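You operate a simulated robot arm through the tools that you are given. There is no shell and no other tool.

You are at the controls of a simulated robot arm. One attempt, no reset.

## Task
Shake salt over the red striped bowl four times and cheese over the blue striped bowl twice.
Fine: put both shakers back; spill no more than a pinch. Set down upright: shaker marked salt, shaker marked cheese.

The check looks at the end state, three seconds after you hand in, the way a careful person would. Anything else that was tipped, shoved, dropped, spilled or broken makes it a failure.

## Robot
A 6-joint arm with a two-finger gripper, fixed in place. Base frame: the origin is at the foot of the arm, x ahead of it, y to its left, z up. Readings come in mm, rad, newtons and seconds.
It reaches about 718 mm from its shoulder. Its first joint turns from -1.204 to 3.002 rad. Payload 3 kg.
The tool frame sits at the grasp point (the TCP): z along the fingers, y along the line on which they close. The tips reach 30 mm beyond it. The gripper opens to 96 mm. The gripper's body begins 53 mm behind the TCP.
Orientation is that of the tool frame in the base frame, as [roll, pitch, yaw] about the fixed x, y, z axes, in that order (R = Rz(yaw) Ry(pitch) Rx(roll)). With the fingers straight down and closing along the base's y, the tool's x points along the base's -x, its y along +y and its z along -z.

## Interface
- The arm moves only by the tool apply_moves. Its argument "increments" is a list of rows, each a list of 6 numbers: the shift along the base's x, y, z in mm, then the turn, a rotation vector about the base's x, y, z in rad. In form: [[dx, dy, dz, rx, ry, rz], ...]. A call has 1 to 20 rows; each row shifts and turns the commanded pose from where the row before left it. "claw" is the finger opening in mm, from 0 to 96, set as the call begins (left out, the last holds). Rows are played at 5 a second. More than 50 mm and 0.15 rad between two rows, or a gripper value outside its range, and nothing of the call is played. Where a pose cannot be reached the arm comes as near as it can. A force on the tool above 40 N (or 10 N above the force at the start of the call, whichever is more), or a blocked arm, ends the call early, and 0.2 s more pass. The fingers move at their own pace (about 153 mm/s each) and stop on an object; they squeeze with about 40 N. The grip force told is the motor's: it shows also when the fingers shut on nothing. Time passes only in rows, and 0.2 s behind the last, so rows that do not move let the fingers close. It gives the time, the measured TCP pose, the force on the tool (base axes), the opening and the grip force at its end, in the units of the frame above (readings bear some noise), with the torque about the TCP (base axes, N m) and any sound that the robot's microphone picked up.
- Cameras (640 x 400 px; columns grow to the right, rows downward): "scene" is fixed at [218.6, -639.9, 1472.5]; the picture's right is [0.86, -0.51, 0.00], its down [-0.43, -0.74, -0.52] and it looks along [0.26, 0.45, -0.85] (base axes); focal length 327 px, centre (320, 200). "wrist" rides on the gripper at [73, 22, -83] in the tool frame; the picture's right is [-0.29, 0.96, 0.00], its down [-0.66, -0.20, -0.72] and it looks along [-0.69, -0.21, 0.69] (tool axes); focal length 247 px, centre (320, 200). There is no depth. A picture from a camera that has moved, and an enlarged one, comes with that camera's place and axes in the base frame and with its lens. The place of the scene camera against the robot may be out by one fixed shift of up to 12 mm in any direction.
- grab_frame(camera): a new picture of that camera. The clock stands still meanwhile.
- raise_lower(by): slides the trunk up (or, below 0, down) by that many mm; the arm rides with it, the base frame stays. It gives what a move gives, with no picture.
- zoom(camera, box): a new picture of the part [left, top, right, bottom] of that camera's present view, enlarged. The clock stands still meanwhile.
- close_job(): hands the job in; it is judged then, once.

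Nothing tells you positions but the pictures and the camera data. Unless the task says otherwise, let go and move clear before handing in.

The tools are called as a command line: name --pt "numbers of a row" for each row, then --argument value for the rest, lists and objects as JSON in quotes. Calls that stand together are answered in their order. apply_moves: Moves the arm, as the interface text tells. Its arguments: {"type":"object","properties":{"increments":{"type":"array"},"claw":{"type":"number"}},"required":["increments"]} The other tools are called the same way: raise_lower (by) slides the trunk up or down; grab_frame (camera) takes a picture; zoom (camera, box) takes an enlarged picture of a part of a camera's view; close_job () hands the job in.

At the start:

```text
time_s: 0.0
ee_pos: [91.3, -277.0, 447.1]
tool_rot: [-3.068, 0.078, -3.12]
force: [-1.0, 0.0, 0.5]
ft_torque: [0.0, 0.0, -0.02]
opening: 95.9
grip_force: 0.0
trunk travel left (down, up): [-725.0, 215.0]
```

scene: 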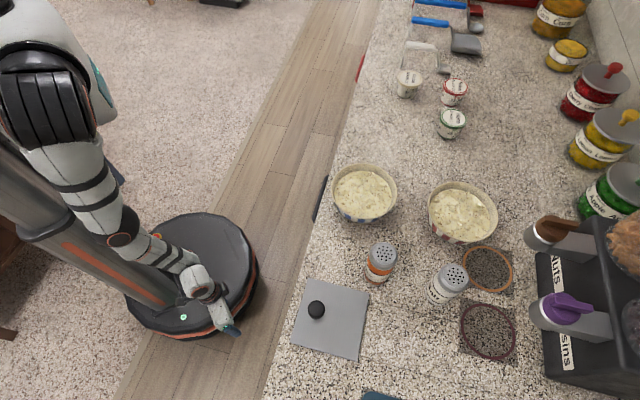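
wrist: 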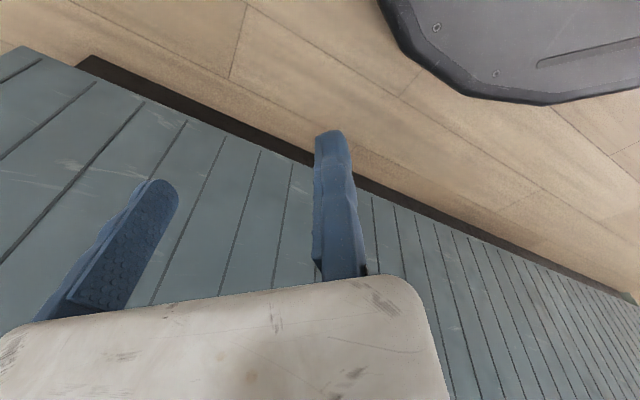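

I see two bowls, two shakers (one with an orange band, one white) and two round coasters on a counter. I'll zoom in to read labels and locate everything before moving.

zoom --camera "scene" --box '[280, 140, 540, 380]'

zoom --camera "scene" --box '[350, 225, 490, 315]'

zoom --camera "scene" --box '[320, 150, 510, 255]'

zoom --camera "scene" --box '[430, 230, 540, 370]'

```text
1.67 times, centred on (410, 260) of scene
camera zoom: at [218.6, -639.9, 1472.5], right [0.86, -0.51, 0.0], down [-0.43, -0.74, -0.52], along [0.26, 0.45, -0.85], focal length 545 px, centre (170, 100)
```

zoom: 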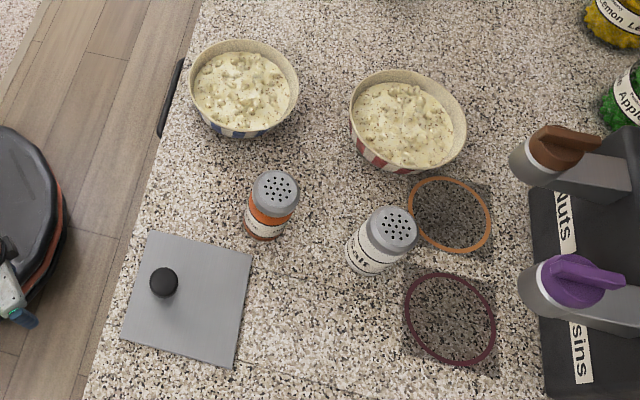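

```text
4.44 times, centred on (420, 270) of scene
camera zoom: at [218.6, -639.9, 1472.5], right [0.86, -0.51, 0.0], down [-0.43, -0.74, -0.52], along [0.26, 0.45, -0.85], focal length 1453 px, centre (-124, -111)
```

zoom: 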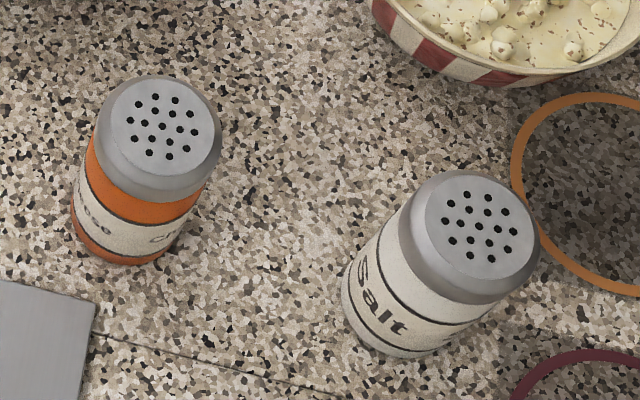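

```text
3.37 times, centred on (415, 202) of scene
camera zoom: at [218.6, -639.9, 1472.5], right [0.86, -0.51, 0.0], down [-0.43, -0.74, -0.52], along [0.26, 0.45, -0.85], focal length 1101 px, centre (0, 192)
```

zoom: 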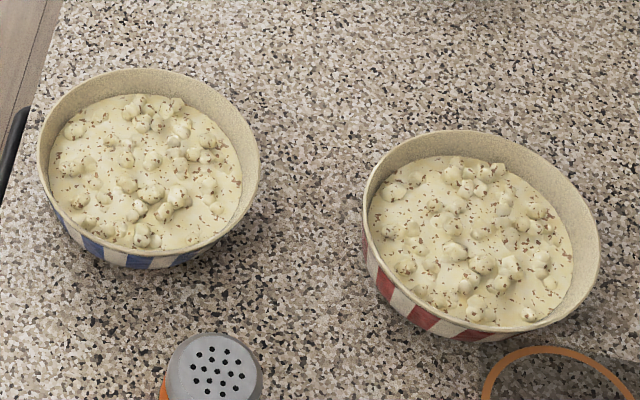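

```text
2.86 times, centred on (485, 300) of scene
camera zoom: at [218.6, -639.9, 1472.5], right [0.86, -0.51, 0.0], down [-0.43, -0.74, -0.52], along [0.26, 0.45, -0.85], focal length 934 px, centre (-151, -86)
```

zoom: 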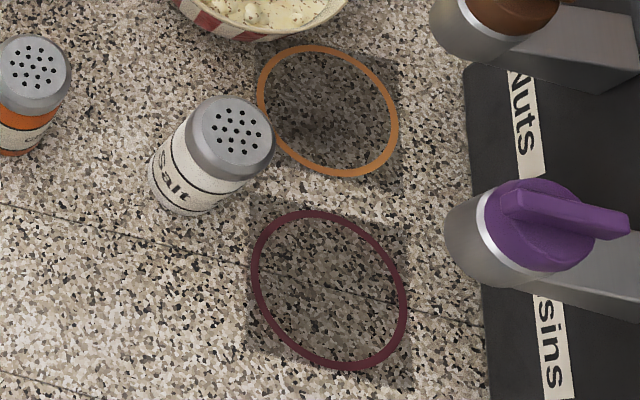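

The salt (white label) and cheese (orange) shakers stand near the counter's front, with the blue bowl on the left and the red bowl on the right. The arm hangs in front of the counter, so I'll check the gripper in the scene view and raise the trunk part of the way.

zoom --camera "scene" --box '[0, 0, 340, 400]'

raise_lower --by 200

grab_frame --camera "scene"

grab_frame --camera "wrist"

```text
1.00 times, centred on (170, 200) of scene (not enlarged: the box is as wide or as high as the picture)
camera zoom: at [218.6, -639.9, 1472.5], right [0.86, -0.51, 0.0], down [-0.43, -0.74, -0.52], along [0.26, 0.45, -0.85], focal length 327 px, centre (470, 200)
```

zoom: 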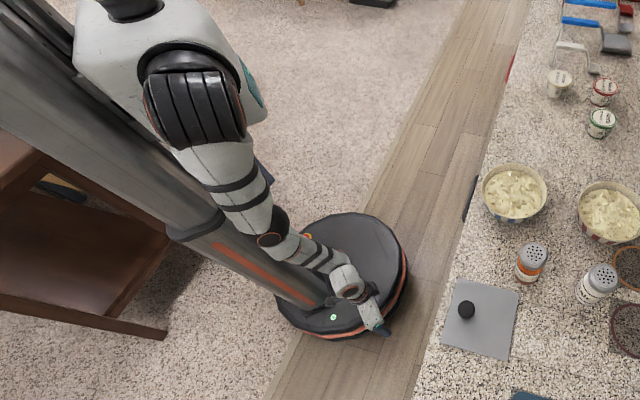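

```text
time_s: 2.2
ee_pos: [91.2, -276.2, 648.1]
tool_rot: [-3.066, 0.078, -3.123]
force: [-0.2, 0.1, -0.6]
ft_torque: [0.0, 0.01, -0.01]
opening: 96.3
grip_force: 0.1
trunk travel left (down, up): [-925.0, 15.0]
```

```text
taken
```

scene: 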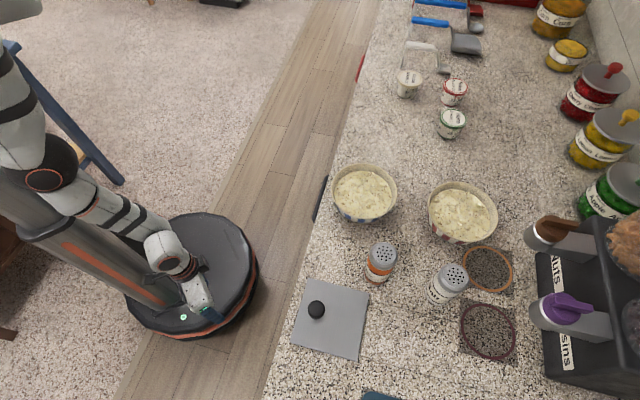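

```text
taken
camera wrist: at [10.9, -249.4, 722.9], right [0.28, 0.96, -0.05], down [0.6, -0.14, 0.79], along [0.75, -0.25, -0.62], focal length 247 px, centre (320, 200)
```

wrist: 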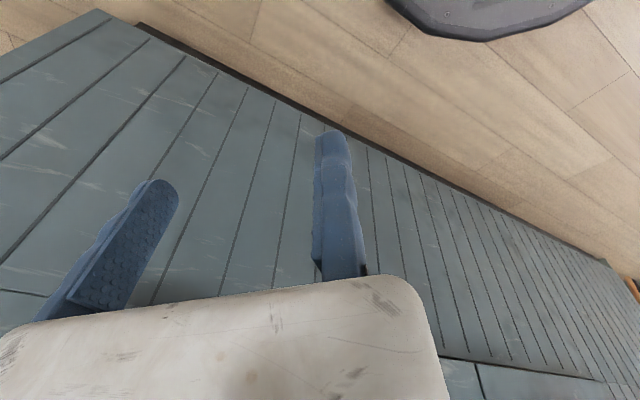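

The arm rose without trouble. I'll zoom on the gripper to cross-check the scene camera against the reported TCP.

zoom --camera "scene" --box '[130, 220, 270, 340]'

```text
3.33 times, centred on (200, 280) of scene
camera zoom: at [218.6, -639.9, 1472.5], right [0.86, -0.51, 0.0], down [-0.43, -0.74, -0.52], along [0.26, 0.45, -0.85], focal length 1090 px, centre (720, -67)
```

zoom: 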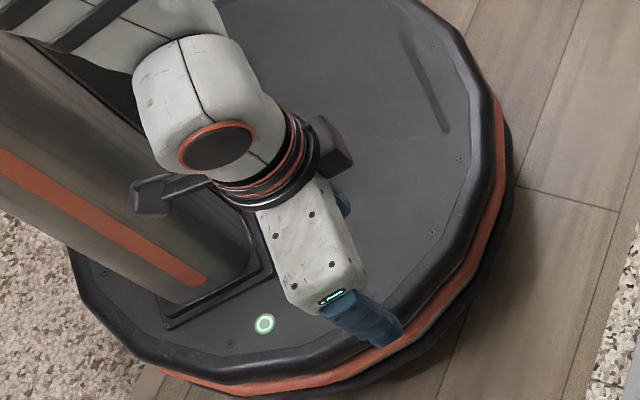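

The scene camera agrees with the TCP to within about 15 mm. Next I'll raise the hand toward counter height, clear of the counter, and yaw it so the wrist camera will end up on top.

apply_moves --pt "0 0 30 0 0 0.14" --pt "0 0 30 0 0 0.14" --pt "0 0 30 0 0 0.14" --pt "0 0 30 0 0 0.14" --pt "0 0 30 0 0 0.14" --pt "0 0 30 0 0 0.14" --pt "0 0 30 0 0 0.14" --pt "0 0 30 0 0 0.14"

grab_frame --camera "scene"

grab_frame --camera "wrist"

```text
time_s: 4.0
ee_pos: [101.2, -269.4, 878.8]
tool_rot: [-3.069, 0.076, -1.999]
force: [0.6, -0.3, -0.7]
ft_torque: [0.0, 0.02, -0.02]
opening: 96.1
grip_force: 0.0
out of reach, approached as far as the arm can: row 8
trunk travel left (down, up): [-925.0, 15.0]
```

```text
taken
```

scene: 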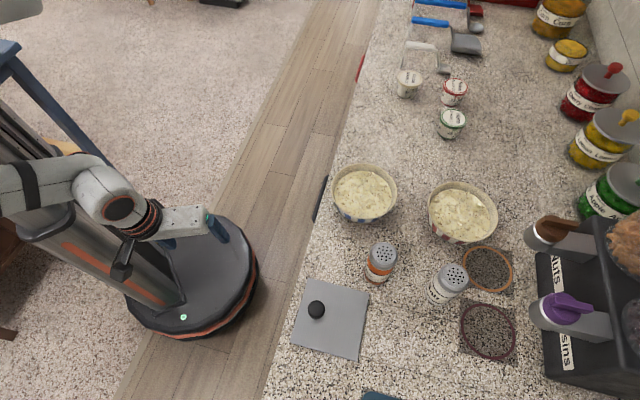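

```text
taken
camera wrist: at [42.6, -329.5, 953.8], right [-0.74, 0.67, -0.05], down [0.39, 0.49, 0.78], along [0.55, 0.57, -0.62], focal length 247 px, centre (320, 200)
```

wrist: 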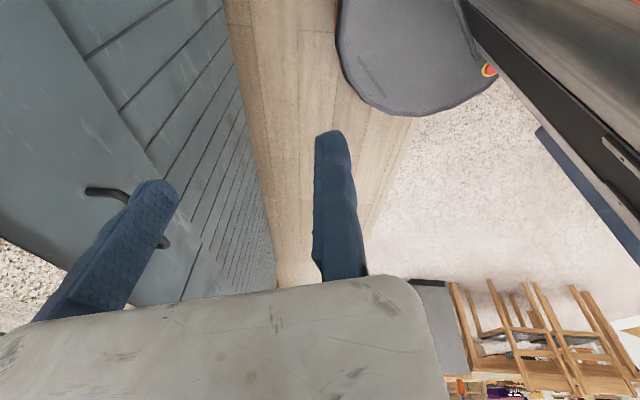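

At this height and radius the arm is at its limit. I'll finish the yaw while moving slightly outward, staying short of the counter edge.

apply_moves --pt "5 -8 0 0 0 0.14" --pt "5 -8 0 0 0 0.14" --pt "5 -8 0 0 0 0.14" --pt "5 -8 0 0 0 0.14" --pt "5 -8 0 0 0 0.14" --pt "5 -8 0 0 0 0.14" --pt "5 -8 0 0 0 0.14" --pt "5 -8 0 0 0 0.14" --pt "5 -8 0 0 0 0.13"

grab_frame --camera "scene"

grab_frame --camera "wrist"

```text
time_s: 6.0
ee_pos: [146.7, -343.6, 876.8]
tool_rot: [-3.067, 0.081, -0.748]
force: [0.3, -0.3, -0.9]
ft_torque: [0.01, 0.0, 0.01]
opening: 96.2
grip_force: 0.1
trunk travel left (down, up): [-925.0, 15.0]
```

```text
taken
```

scene: 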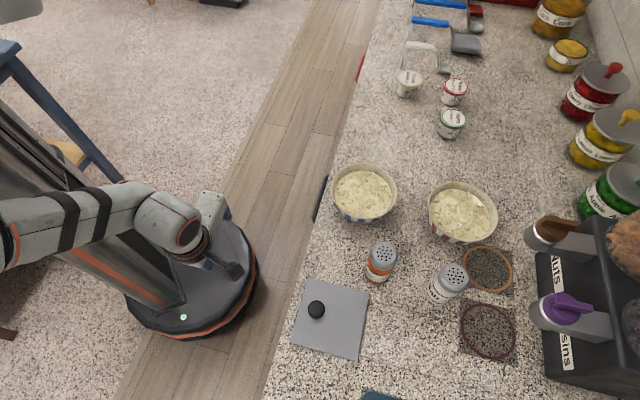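

```text
taken
camera wrist: at [185.6, -416.9, 950.8], right [-0.87, -0.49, -0.05], down [-0.34, 0.52, 0.79], along [-0.36, 0.7, -0.62], focal length 247 px, centre (320, 200)
```

wrist: 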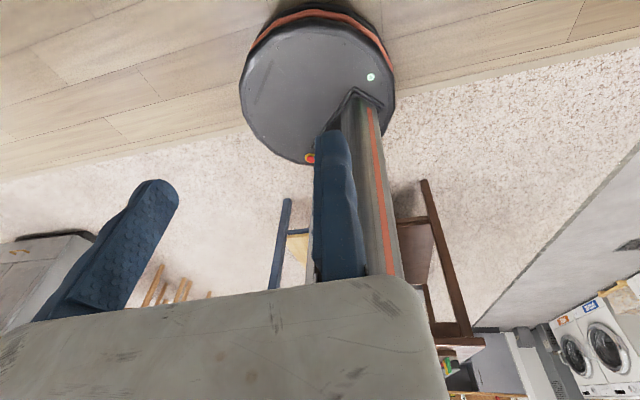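

The yaw is right. Next I'll pitch the fingers outward and up so the wrist camera can look over the counter, still staying short of the edge.

apply_moves --pt "6 -6 15 -0.095 -0.102 0" --pt "6 -6 15 -0.095 -0.102 0" --pt "6 -6 15 -0.095 -0.102 0" --pt "6 -6 15 -0.095 -0.102 0" --pt "6 -6 15 -0.095 -0.102 0" --pt "6 -6 15 -0.095 -0.102 0" --pt "6 -6 15 -0.095 -0.102 0" --pt "6 -6 15 -0.095 -0.102 0"

grab_frame --camera "scene"

grab_frame --camera "wrist"

```text
time_s: 7.8
ee_pos: [214.9, -375.7, 965.6]
tool_rot: [-3.064, -1.037, -0.751]
force: [0.3, 0.1, -0.5]
ft_torque: [-0.01, -0.02, 0.02]
opening: 96.0
grip_force: 0.0
out of reach, approached as far as the arm can: row 1, 2, 3, 4, 6
trunk travel left (down, up): [-925.0, 15.0]
```

```text
taken
```

scene: 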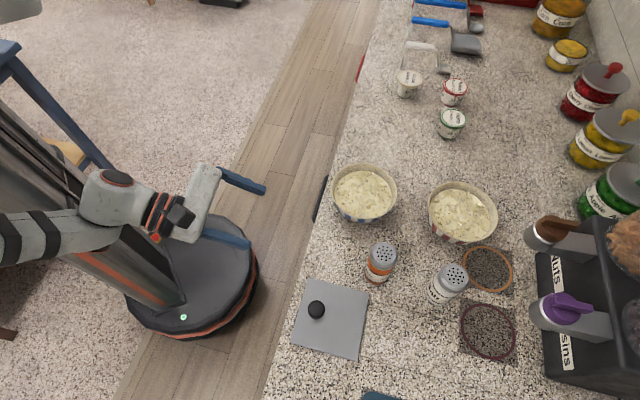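

```text
taken
camera wrist: at [170.8, -373.9, 1070.3], right [-0.71, -0.64, -0.29], down [-0.61, 0.77, -0.19], along [0.35, 0.04, -0.94], focal length 247 px, centre (320, 200)
```

wrist: 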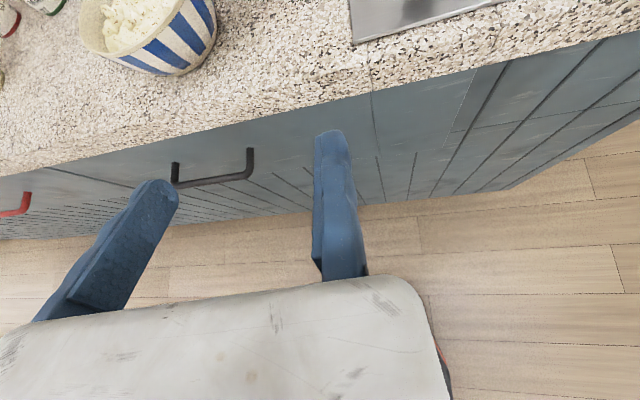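

The wrist camera now sees the counter edge, the blue-striped bowl and the grey plate. Triangulating puts the counter top at roughly z ≈ 900. I'll level the roll and move up and outward for a view of the shakers.

apply_moves --pt "10 -12 25 -0.0289 0.0269 -0.0668" --pt "15 -20 25 0 0 0" --pt "15 -20 25 0 0 0" --pt "15 -20 25 0 0 0" --pt "15 -20 25 0 0 0"

grab_frame --camera "scene"

grab_frame --camera "wrist"

```text
time_s: 9.0
ee_pos: [288.7, -411.8, 1022.0]
tool_rot: [3.139, -1.038, -0.753]
force: [0.0, -0.1, -0.3]
ft_torque: [-0.02, 0.01, 0.02]
opening: 96.1
grip_force: 0.1
out of reach, approached as far as the arm can: row 2, 3, 4, 5
trunk travel left (down, up): [-925.0, 15.0]
```

```text
taken
```

scene: 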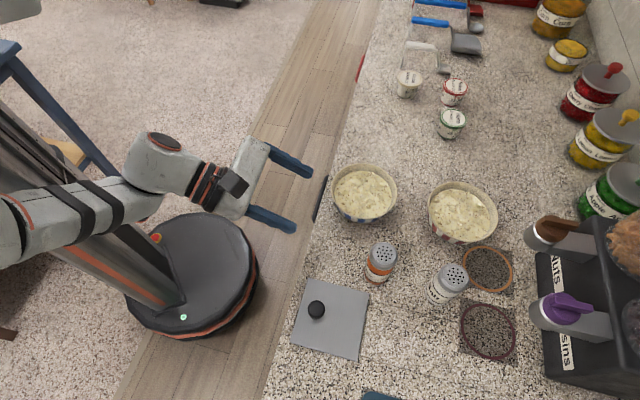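

```text
taken
camera wrist: at [247.5, -403.8, 1126.6], right [-0.76, -0.6, -0.25], down [-0.56, 0.8, -0.2], along [0.32, -0.01, -0.95], focal length 247 px, centre (320, 200)
```

wrist: 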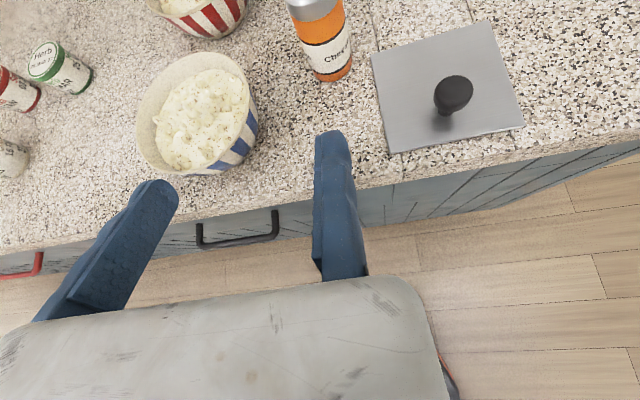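

Both shakers lie on nearly the same ray from the base, cheese at roughly (404,-528) and salt at roughly (473,-617). I'll move outward above cheese height to test reach and get a better view.

apply_moves --pt "13 -10 10 0 0 -0.04" --pt "13 -10 10 0 0 -0.04" --pt "13 -10 10 0 0 -0.04" --pt "13 -10 10 0 0 -0.04"

grab_frame --camera "wrist"

grab_frame --camera "scene"

```text
time_s: 10.0
ee_pos: [343.3, -444.2, 1061.0]
tool_rot: [-3.14, -1.037, -0.915]
force: [-0.8, -0.3, 0.4]
ft_torque: [-0.02, -0.01, 0.0]
opening: 96.0
grip_force: 0.1
out of reach, approached as far as the arm can: row 1
trunk travel left (down, up): [-925.0, 15.0]
```

```text
taken
camera wrist: at [304.7, -430.2, 1166.1], right [-0.85, -0.47, -0.25], down [-0.43, 0.88, -0.2], along [0.32, -0.06, -0.95], focal length 247 px, centre (320, 200)
```

wrist: 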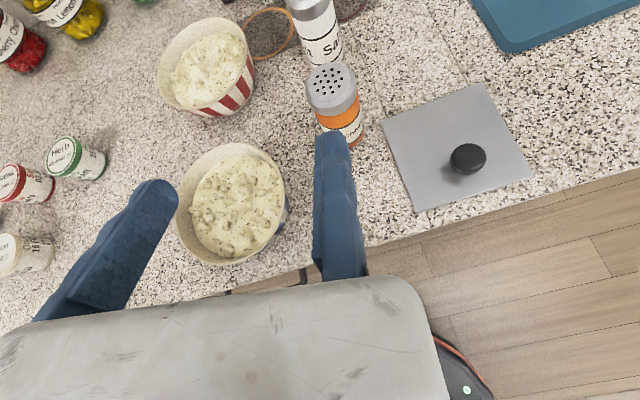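

```text
taken
```

scene: 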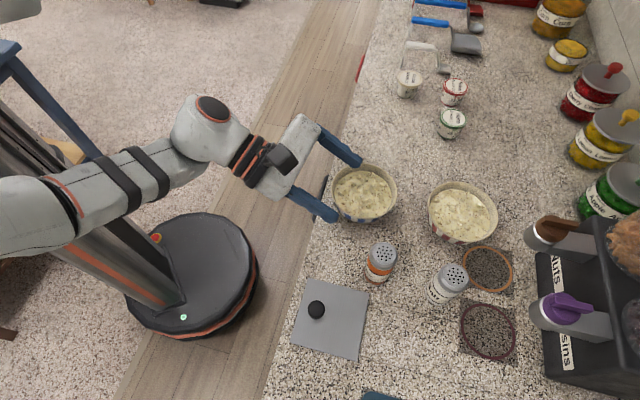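

The arm follows well now. I'll move further out at a safe height to test reach and see the shakers close up.

apply_moves --pt "15 -20 5 0 0 0" --pt "15 -20 5 0 0 0" --pt "15 -20 5 0 0 0" --pt "15 -20 5 0 0 0" --pt "15 -20 0 0 0 0" --pt "15 -20 0 0 0 0"

grab_frame --camera "wrist"

grab_frame --camera "scene"

```text
time_s: 11.4
ee_pos: [439.1, -560.8, 1077.6]
tool_rot: [3.14, -1.034, -0.909]
force: [0.6, 0.0, -1.0]
ft_torque: [0.0, 0.0, 0.01]
opening: 96.2
grip_force: 0.0
out of reach, approached as far as the arm can: row 1
trunk travel left (down, up): [-925.0, 15.0]
```

```text
taken
camera wrist: at [401.2, -547.4, 1181.8], right [-0.85, -0.47, -0.25], down [-0.43, 0.88, -0.2], along [0.31, -0.06, -0.95], focal length 247 px, centre (320, 200)
```

wrist: 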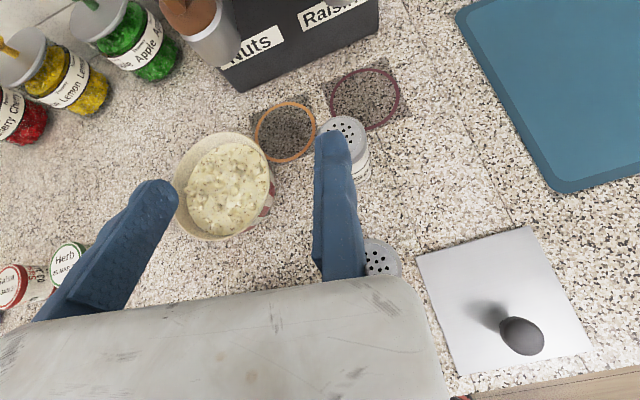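

```text
taken
```

scene: 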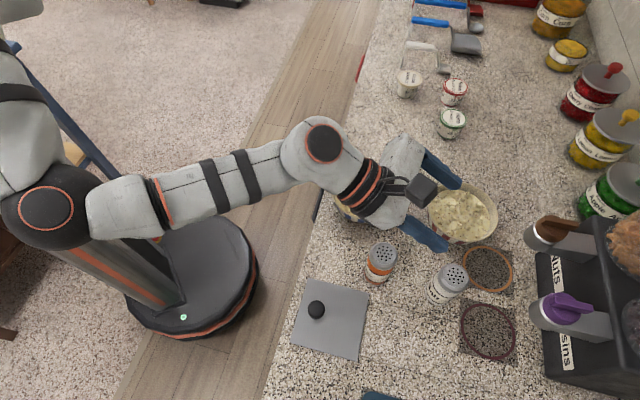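

Reach is fine out here. The gripper's position in the scene picture seems offset from my prediction, so I'll check it carefully.

zoom --camera "scene" --box '[340, 110, 520, 320]'

zoom --camera "wrist" --box '[160, 60, 440, 300]'

```text
1.90 times, centred on (430, 215) of scene
camera zoom: at [218.6, -639.9, 1472.5], right [0.86, -0.51, 0.0], down [-0.43, -0.74, -0.52], along [0.26, 0.45, -0.85], focal length 623 px, centre (110, 171)
```

zoom: 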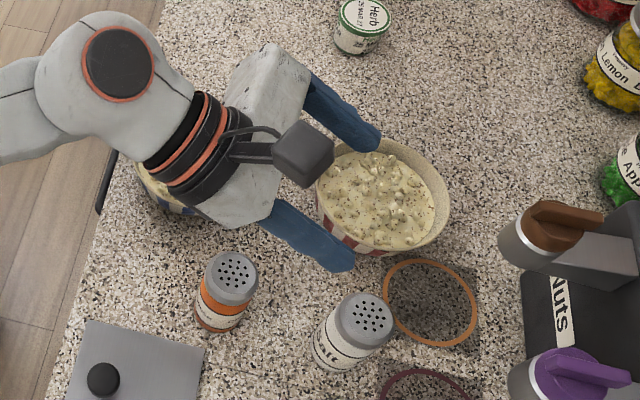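

```text
1.67 times, centred on (300, 180) of wrist
camera zoom: at [401.2, -547.4, 1181.8], right [-0.85, -0.47, -0.25], down [-0.43, 0.88, -0.2], along [0.31, -0.06, -0.95], focal length 412 px, centre (353, 233)
```

zoom: 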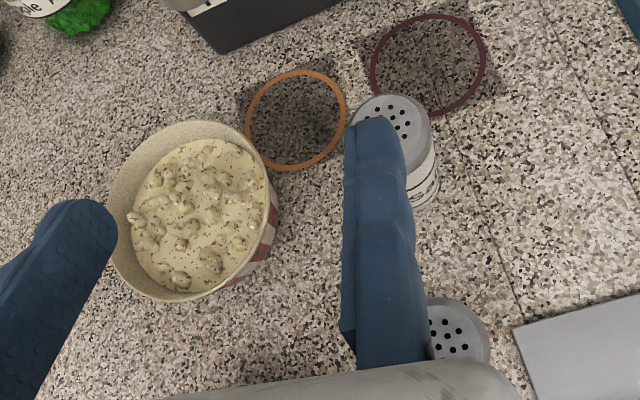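

Both cameras suggest the fingers sit about 40 mm to one side (−y) of where the nominal TCP should be. I'll close the gripper in free air to see where the pads actually meet.

apply_moves --pt "0 0 0 0 0 0" --pt "0 0 0 0 0 0" --pt "0 0 0 0 0 0" --claw 0

grab_frame --camera "wrist"

zoom --camera "scene" --box '[340, 110, 520, 320]'

```text
time_s: 12.2
ee_pos: [437.8, -561.2, 1077.0]
tool_rot: [3.141, -1.038, -0.911]
force: [-0.1, 0.7, 0.2]
ft_torque: [-0.01, -0.03, 0.01]
opening: 0.0
grip_force: 33.1
trunk travel left (down, up): [-925.0, 15.0]
```

```text
taken
camera wrist: at [399.5, -547.0, 1182.5], right [-0.85, -0.47, -0.25], down [-0.43, 0.88, -0.2], along [0.32, -0.06, -0.95], focal length 247 px, centre (320, 200)
```

wrist: 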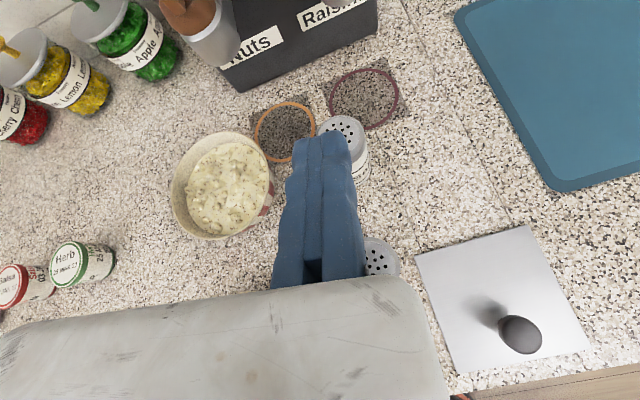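

```text
1.90 times, centred on (430, 215) of scene
camera zoom: at [218.6, -639.9, 1472.5], right [0.86, -0.51, 0.0], down [-0.43, -0.74, -0.52], along [0.26, 0.45, -0.85], focal length 623 px, centre (110, 171)
```

zoom: 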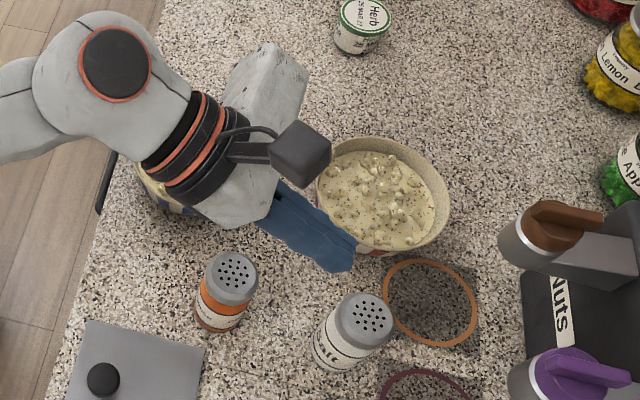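

Only the left (−y) finger moves. The right finger is fixed and its pad sits at the TCP, so a gripped shaker's centre lies about half a diameter to the −y side. Triangulation gives cheese ≈ (400,-528), salt ≈ (469,-613), red bowl ≈ (580,-527) and blue bowl ≈ (456,-399), with shaker tops at z ≈ 1000. I'll reopen, flatten the pitch to about 20° and line up above the cheese.

apply_moves --pt "-20 5 0 -0.0726 -0.0557 0" --pt "-20 5 0 -0.0726 -0.0557 0" --pt "-22 5 0 0 0 0" --pt "0 0 0 0 0 0" --claw 84

grab_frame --camera "wrist"

zoom --camera "scene" --box '[300, 140, 500, 320]'

```text
time_s: 13.2
ee_pos: [385.7, -549.2, 1078.3]
tool_rot: [3.138, -1.22, -0.91]
force: [-0.1, -0.1, 0.4]
ft_torque: [0.01, 0.03, 0.02]
opening: 83.8
grip_force: 0.0
out of reach, approached as far as the arm can: row 3
trunk travel left (down, up): [-925.0, 15.0]
```

```text
taken
camera wrist: at [335.9, -520.6, 1174.9], right [-0.82, -0.51, -0.27], down [-0.4, 0.84, -0.37], along [0.42, -0.2, -0.89], focal length 247 px, centre (320, 200)
```

wrist: 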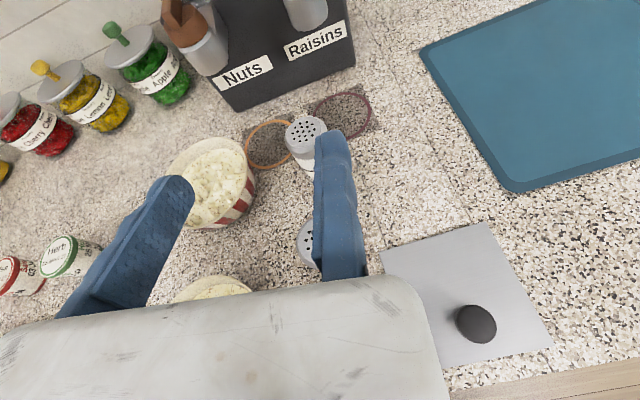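

```text
2.22 times, centred on (400, 230) of scene
camera zoom: at [218.6, -639.9, 1472.5], right [0.86, -0.51, 0.0], down [-0.43, -0.74, -0.52], along [0.26, 0.45, -0.85], focal length 727 px, centre (142, 133)
```

zoom: 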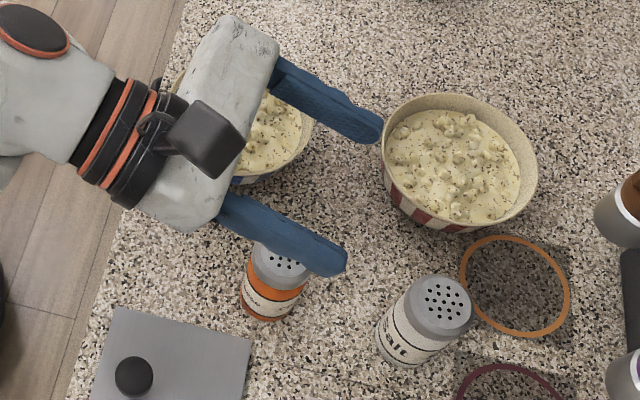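

Approaching along the current yaw would bring the gripper body close to the blue bowl. I'll turn to yaw ≈ −25° and pitch 25° down, which clears the bowl and the plate's knob, while staying above the cheese.

apply_moves --pt "-3 0 -3 0 0 0.12" --pt "-3 0 -5 0 0 0.12" --pt "-3 0 -5 0 0 0.12" --pt "-3 1 -5 0 0 0.114" --pt "-2 0 -5 0.037 0.079 0" --pt "0 0 0 0 0 0" --claw 66

grab_frame --camera "wrist"

zoom --camera "scene" --box '[300, 140, 500, 320]'

```text
time_s: 14.6
ee_pos: [389.7, -506.5, 1024.8]
tool_rot: [3.138, -1.131, -0.435]
force: [0.3, -0.8, 0.8]
ft_torque: [0.05, 0.02, 0.02]
opening: 65.8
grip_force: 0.1
out of reach, approached as far as the arm can: row 1, 2, 4, 5
trunk travel left (down, up): [-925.0, 15.0]
```

```text
taken
camera wrist: at [339.7, -508.2, 1126.3], right [-0.52, -0.81, -0.26], down [-0.76, 0.58, -0.29], along [0.39, 0.05, -0.92], focal length 247 px, centre (320, 200)
```

wrist: 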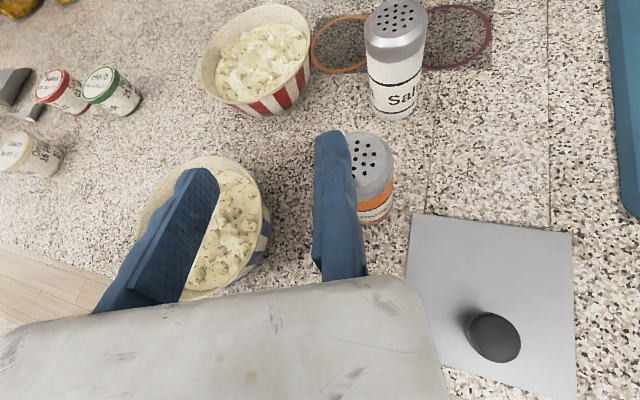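

```text
2.22 times, centred on (400, 230) of scene
camera zoom: at [218.6, -639.9, 1472.5], right [0.86, -0.51, 0.0], down [-0.43, -0.74, -0.52], along [0.26, 0.45, -0.85], focal length 727 px, centre (142, 133)
```

zoom: 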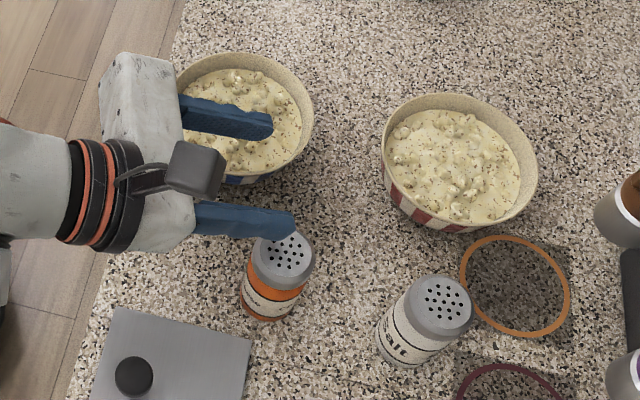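

That deviation shows the first joint is at its −1.204 rad stop: wrist bearings below about −56° can't be reached, so yaw −25° won't work here. I'll lift straight up, then use yaw −60° with a steeper 45° pitch so the body passes above the blue bowl's rim.

apply_moves --pt "0 0 30 0 0 0" --pt "0 0 30 0 0 0" --pt "0 0 10 0 0 -0.1224" --pt "0 0 0 0 0 -0.1224" --pt "0 0 0 0 0 -0.1224" --pt "0 0 0 0 0 -0.1224" --pt "0 0 0 0 0 -0.1224" --pt "0 0 0 0.0996 0.0575 0" --pt "0 0 0 0.0996 0.0575 0" --pt "0 0 0 0.0996 0.0575 0" --pt "0 0 0 0 0 0" --claw 70

grab_frame --camera "wrist"

zoom --camera "scene" --box '[300, 140, 500, 320]'

```text
time_s: 17.0
ee_pos: [386.7, -505.2, 1035.3]
tool_rot: [3.137, -0.786, -1.047]
force: [0.5, 0.6, -0.6]
ft_torque: [-0.03, 0.01, 0.04]
opening: 69.9
grip_force: 0.1
out of reach, approached as far as the arm can: row 1, 2
trunk travel left (down, up): [-925.0, 15.0]
```

```text
taken
camera wrist: at [364.7, -510.4, 1145.8], right [-0.93, -0.3, -0.21], down [-0.31, 0.95, 0.04], along [0.18, 0.1, -0.98], focal length 247 px, centre (320, 200)
```

wrist: 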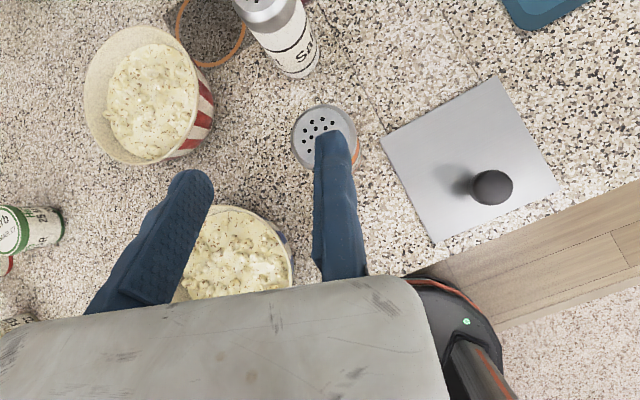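

```text
2.22 times, centred on (400, 230) of scene
camera zoom: at [218.6, -639.9, 1472.5], right [0.86, -0.51, 0.0], down [-0.43, -0.74, -0.52], along [0.26, 0.45, -0.85], focal length 727 px, centre (142, 133)
```

zoom: 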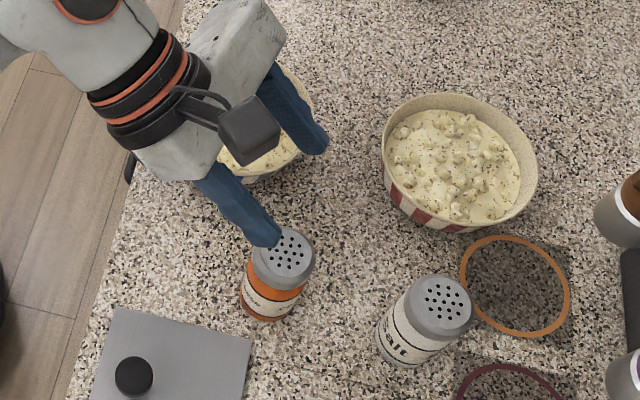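

Cheese cap centre refines to about (401,-530). I'll rise a little, then shift so the fixed finger sits just to the right of the shaker.

apply_moves --pt "0 0 20 0 0 0" --pt "0 0 20 0 0 0" --pt "-4 -19 0 0 0 0" --pt "-4 -19 0 0 0 0" --pt "0 0 0 0 0 0"

grab_frame --camera "wrist"

zoom --camera "scene" --box '[300, 140, 500, 320]'

```text
time_s: 18.2
ee_pos: [391.3, -516.0, 1068.6]
tool_rot: [3.137, -0.786, -1.045]
force: [0.7, 0.0, 0.1]
ft_torque: [-0.02, -0.03, -0.01]
opening: 70.1
grip_force: 0.1
out of reach, approached as far as the arm can: row 2, 3, 4
trunk travel left (down, up): [-925.0, 15.0]
```

```text
taken
camera wrist: at [367.9, -520.6, 1179.5], right [-0.93, -0.3, -0.21], down [-0.31, 0.95, 0.04], along [0.18, 0.1, -0.98], focal length 247 px, centre (320, 200)
```

wrist: 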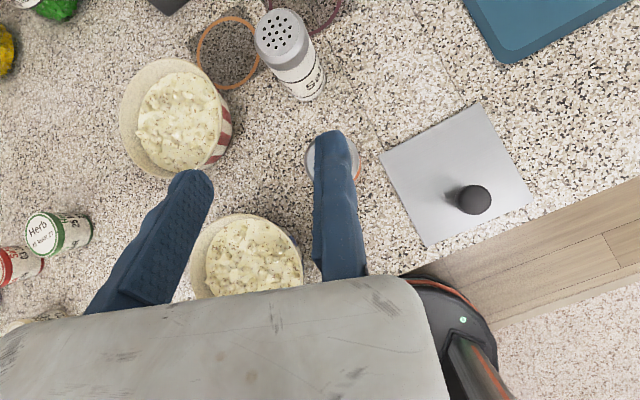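

```text
2.22 times, centred on (400, 230) of scene
camera zoom: at [218.6, -639.9, 1472.5], right [0.86, -0.51, 0.0], down [-0.43, -0.74, -0.52], along [0.26, 0.45, -0.85], focal length 727 px, centre (142, 133)
```

zoom: 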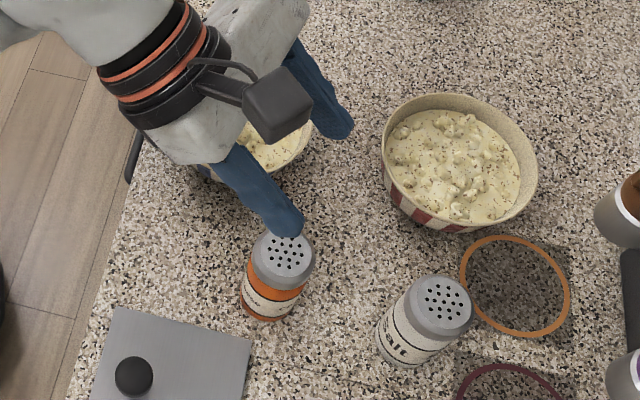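

The arm stopped short again. I'll look at the whole arm posture to understand which limit is active.

grab_frame --camera "scene"

```text
taken
```

scene: 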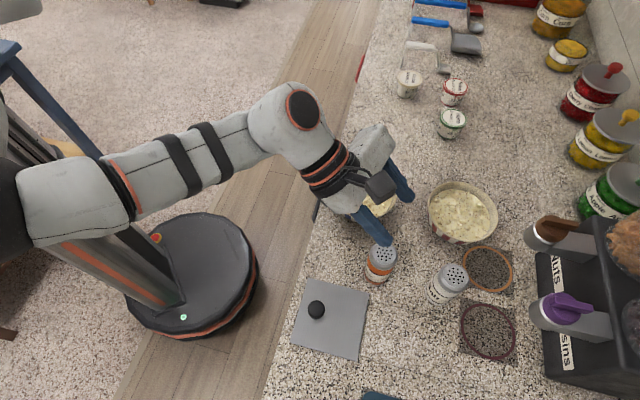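

I've fitted the limit: the wrist must stay below a tilted plane, so points that are low and near +x are fine, but high ones over the cheese are not. I'll back off along the tool direction while descending, then slide in around the cheese diagonally.

apply_moves --pt "-11 6 -8 0 0 0" --pt "-11 6 -10 0 0 0" --pt "-11 7 -20 0 0 0" --pt "-10.7 5.4 -20 0 0 0" --pt "0 0 0 0 0 0" --claw 66

grab_frame --camera "wrist"

zoom --camera "scene" --box '[300, 140, 500, 320]'

```text
time_s: 19.4
ee_pos: [350.2, -492.1, 1010.5]
tool_rot: [3.139, -0.786, -1.047]
force: [-0.5, 0.0, -0.2]
ft_torque: [-0.02, 0.0, -0.04]
opening: 66.0
grip_force: 0.1
trunk travel left (down, up): [-925.0, 15.0]
```

```text
taken
camera wrist: at [327.9, -496.7, 1120.7], right [-0.93, -0.3, -0.21], down [-0.31, 0.95, 0.04], along [0.18, 0.1, -0.98], focal length 247 px, centre (320, 200)
```

wrist: 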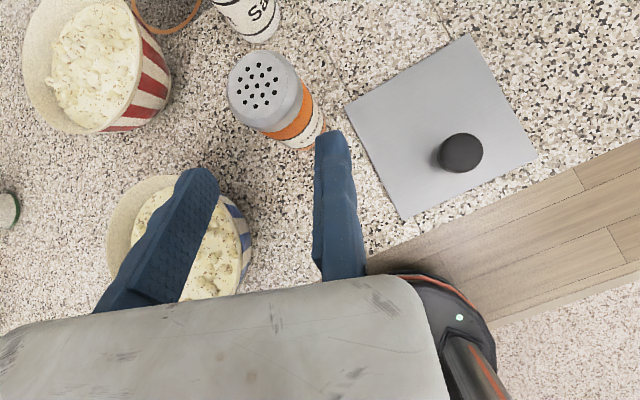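

```text
2.22 times, centred on (400, 230) of scene
camera zoom: at [218.6, -639.9, 1472.5], right [0.86, -0.51, 0.0], down [-0.43, -0.74, -0.52], along [0.26, 0.45, -0.85], focal length 727 px, centre (142, 133)
```

zoom: 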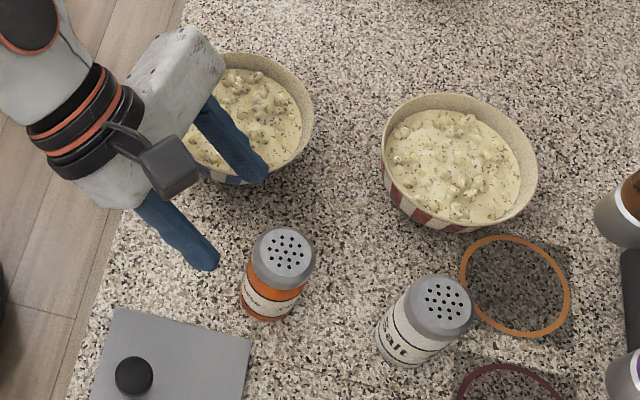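

The view is clear now, with cheese at ≈ (399.5,-529.7). I'll slide in partway diagonally, then check the alignment.

apply_moves --pt "5 -10 -12 0 0 0" --pt "5 -10 -12 0 0 0" --pt "5 -10 -12 0 0 0" --pt "0 0 0 0 0 0"

grab_frame --camera "wrist"

zoom --camera "scene" --box '[300, 140, 500, 320]'

```text
time_s: 20.4
ee_pos: [365.2, -521.8, 973.9]
tool_rot: [3.139, -0.786, -1.045]
force: [0.2, 0.8, -0.1]
ft_torque: [0.01, 0.01, 0.0]
opening: 66.1
grip_force: 0.1
trunk travel left (down, up): [-925.0, 15.0]
```

```text
taken
camera wrist: at [342.8, -525.2, 1084.2], right [-0.93, -0.3, -0.21], down [-0.31, 0.95, 0.04], along [0.18, 0.1, -0.98], focal length 247 px, centre (320, 200)
```

wrist: 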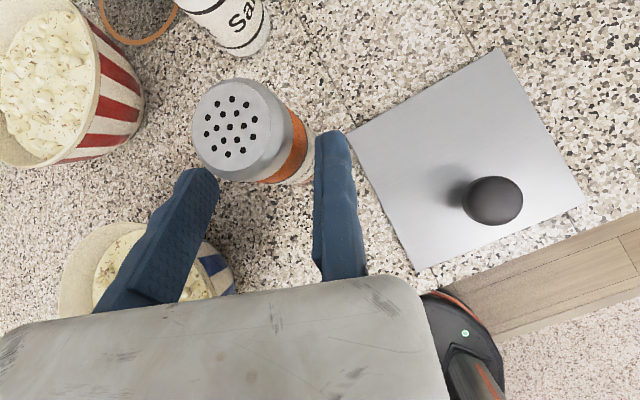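

```text
2.22 times, centred on (400, 230) of scene
camera zoom: at [218.6, -639.9, 1472.5], right [0.86, -0.51, 0.0], down [-0.43, -0.74, -0.52], along [0.26, 0.45, -0.85], focal length 727 px, centre (142, 133)
```

zoom: 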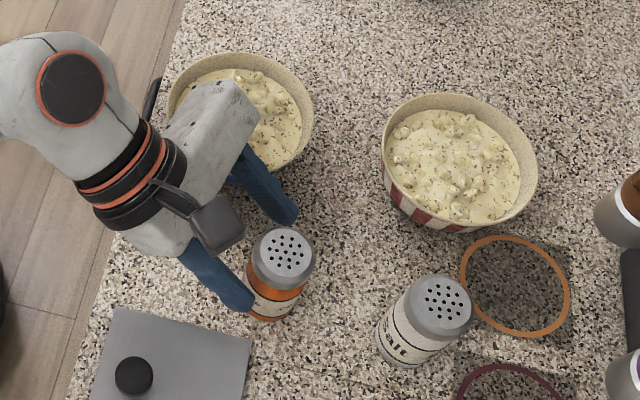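

Alignment looks good: the shaker sits between the fingers. I'll continue to the grasp point at z ≈ 957 without closing yet.

apply_moves --pt "4 -7 -6 0 0 0" --pt "4 -7 -6 0 0 0" --pt "3 -7 -5 0 0 0" --pt "0 0 0 0 0 0"

grab_frame --camera "wrist"

zoom --camera "scene" --box '[330, 160, 450, 300]'

```text
time_s: 21.4
ee_pos: [375.9, -542.6, 957.0]
tool_rot: [3.14, -0.785, -1.048]
force: [0.8, 0.6, 0.2]
ft_torque: [0.02, -0.02, 0.03]
opening: 66.2
grip_force: 0.1
trunk travel left (down, up): [-925.0, 15.0]
```

```text
taken
camera wrist: at [353.5, -546.5, 1067.3], right [-0.93, -0.3, -0.21], down [-0.31, 0.95, 0.04], along [0.18, 0.1, -0.98], focal length 247 px, centre (320, 200)
```

wrist: 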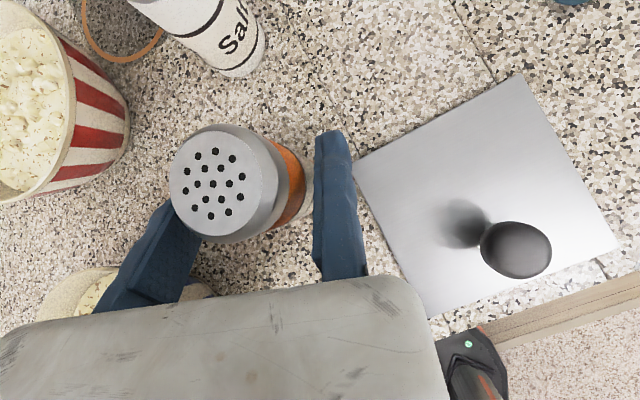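

```text
2.86 times, centred on (390, 230) of scene
camera zoom: at [218.6, -639.9, 1472.5], right [0.86, -0.51, 0.0], down [-0.43, -0.74, -0.52], along [0.26, 0.45, -0.85], focal length 934 px, centre (120, 114)
```

zoom: 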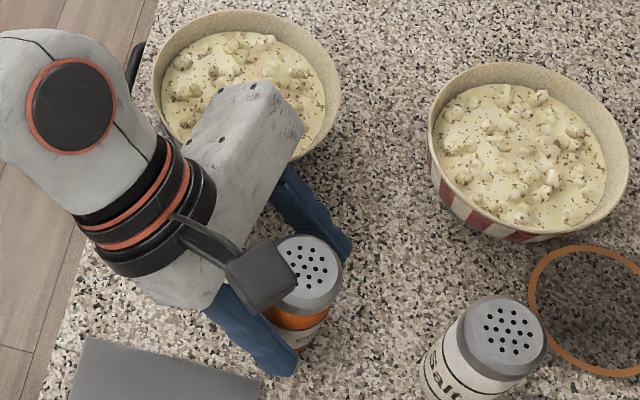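

The shaker is well between the pads, with a gap of about 5 mm to the fixed finger. I'll shift 4 mm left to reduce the push, then close.

apply_moves --pt "3.5 2 0 0 0 0" --pt "0 0 0 0 0 0"

apply_moves --pt "0 0 0 0 0 0" --pt "0 0 0 0 0 0" --pt "0 0 0 0 0 0" --claw 0

grab_frame --camera "wrist"

zoom --camera "scene" --box '[330, 160, 450, 300]'

```text
time_s: 22.0
ee_pos: [380.1, -540.2, 957.4]
tool_rot: [3.139, -0.786, -1.048]
force: [-0.1, 1.0, 0.2]
ft_torque: [-0.05, 0.03, 0.02]
opening: 66.1
grip_force: 0.0
trunk travel left (down, up): [-925.0, 15.0]
```

```text
time_s: 22.8
ee_pos: [379.0, -541.1, 957.4]
tool_rot: [3.139, -0.786, -1.048]
force: [0.2, -1.1, 1.5]
ft_torque: [-0.08, -0.02, 0.0]
opening: 42.2
grip_force: 40.1
trunk travel left (down, up): [-925.0, 15.0]
```

```text
taken
camera wrist: at [356.5, -544.4, 1068.4], right [-0.93, -0.3, -0.21], down [-0.31, 0.95, 0.04], along [0.18, 0.1, -0.98], focal length 247 px, centre (320, 200)
```

wrist: 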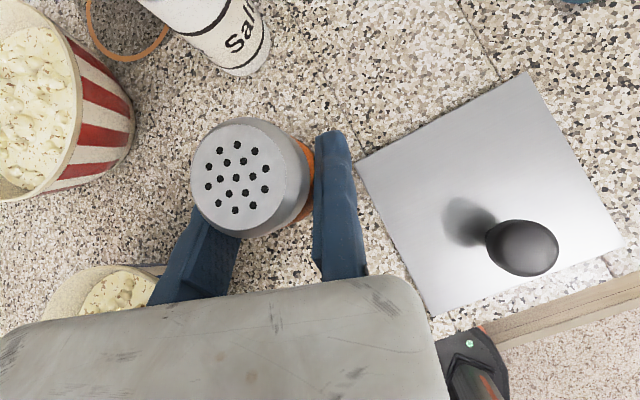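

```text
2.86 times, centred on (390, 230) of scene
camera zoom: at [218.6, -639.9, 1472.5], right [0.86, -0.51, 0.0], down [-0.43, -0.74, -0.52], along [0.26, 0.45, -0.85], focal length 934 px, centre (120, 114)
```

zoom: 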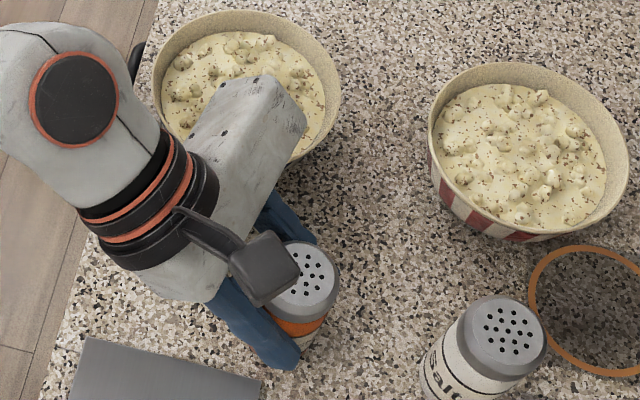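

The cheese is gripped at 42 mm opening and upright. It blocks a low approach to the salt, so I'll park it temporarily on the empty counter near (610,-320), then handle the salt, then regrasp the cheese at a better angle for pouring. I'll lift it gently now.

apply_moves --pt "0 0 15 0 0 0" --pt "0 0 20 0 0 0" --pt "0 0 20 0 0 0" --pt "4 4 20 0 0 0" --pt "15 12 5 0 0 0" --pt "0 0 0 0 0 0"

zoom --camera "scene" --box '[300, 120, 500, 320]'

grab_frame --camera "wrist"

```text
time_s: 24.2
ee_pos: [394.9, -525.1, 1038.7]
tool_rot: [3.14, -0.786, -1.046]
force: [0.1, -0.2, -1.6]
ft_torque: [0.02, 0.0, 0.02]
opening: 42.4
grip_force: 40.6
trunk travel left (down, up): [-925.0, 15.0]
```

```text
2.00 times, centred on (400, 220) of scene
camera zoom: at [218.6, -639.9, 1472.5], right [0.86, -0.51, 0.0], down [-0.43, -0.74, -0.52], along [0.26, 0.45, -0.85], focal length 654 px, centre (160, 160)
```

zoom: 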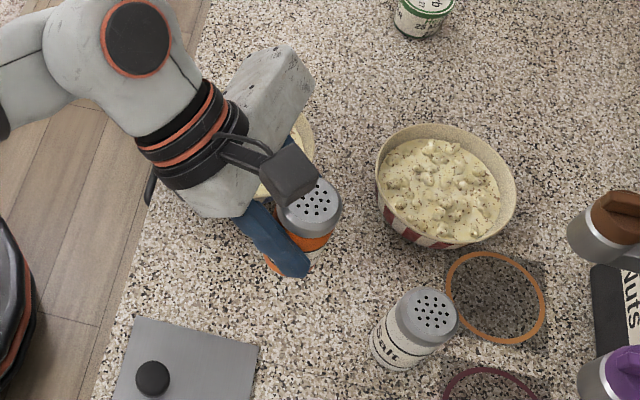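

```text
taken
camera wrist: at [372.7, -529.4, 1147.9], right [-0.93, -0.3, -0.21], down [-0.31, 0.95, 0.04], along [0.18, 0.1, -0.98], focal length 247 px, centre (320, 200)
```

wrist: 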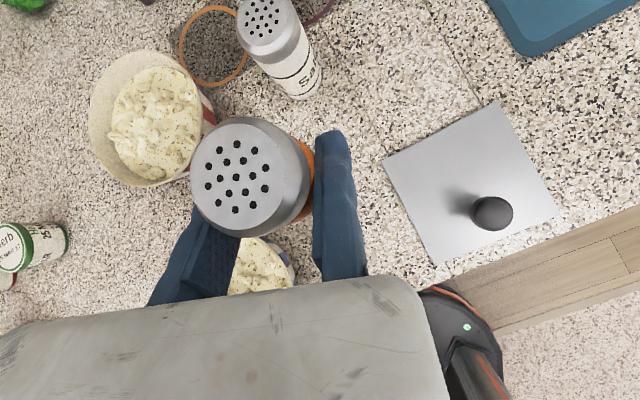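

The cheese is held firmly and upright. I'll carry it at safe height over to the empty area at (610,-320).

apply_moves --pt "20 18 8 0 0 0.04" --pt "25 23 8 0 0 0.056" --pt "25 23 6 0 0 0.056" --pt "27 25 0 0 0 0.056" --pt "27 25 0 0 0 0.056" --pt "27 25 0 0 0 0.056" --pt "27 25 0 0 0 0.056" --pt "25 24 0 0 0 0.07" --pt "0 0 0 0 0 0"

grab_frame --camera "scene"

grab_frame --camera "wrist"

```text
time_s: 26.2
ee_pos: [599.5, -335.1, 1056.9]
tool_rot: [3.139, -0.786, -0.6]
force: [-0.7, -0.8, -1.3]
ft_torque: [0.02, 0.0, 0.0]
opening: 42.3
grip_force: 40.2
trunk travel left (down, up): [-925.0, 15.0]
```

```text
taken
```

scene: 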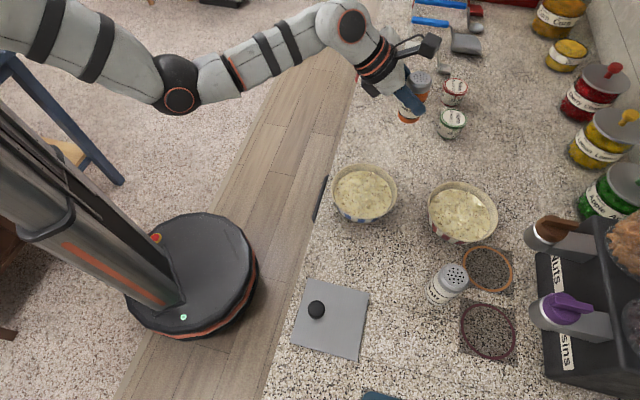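

```text
taken
camera wrist: at [580.7, -349.4, 1167.3], right [-0.71, -0.67, -0.21], down [-0.69, 0.72, 0.04], along [0.12, 0.17, -0.98], focal length 247 px, centre (320, 200)
```

wrist: 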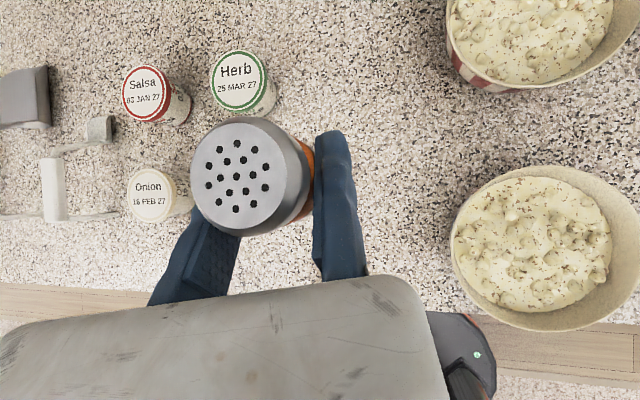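

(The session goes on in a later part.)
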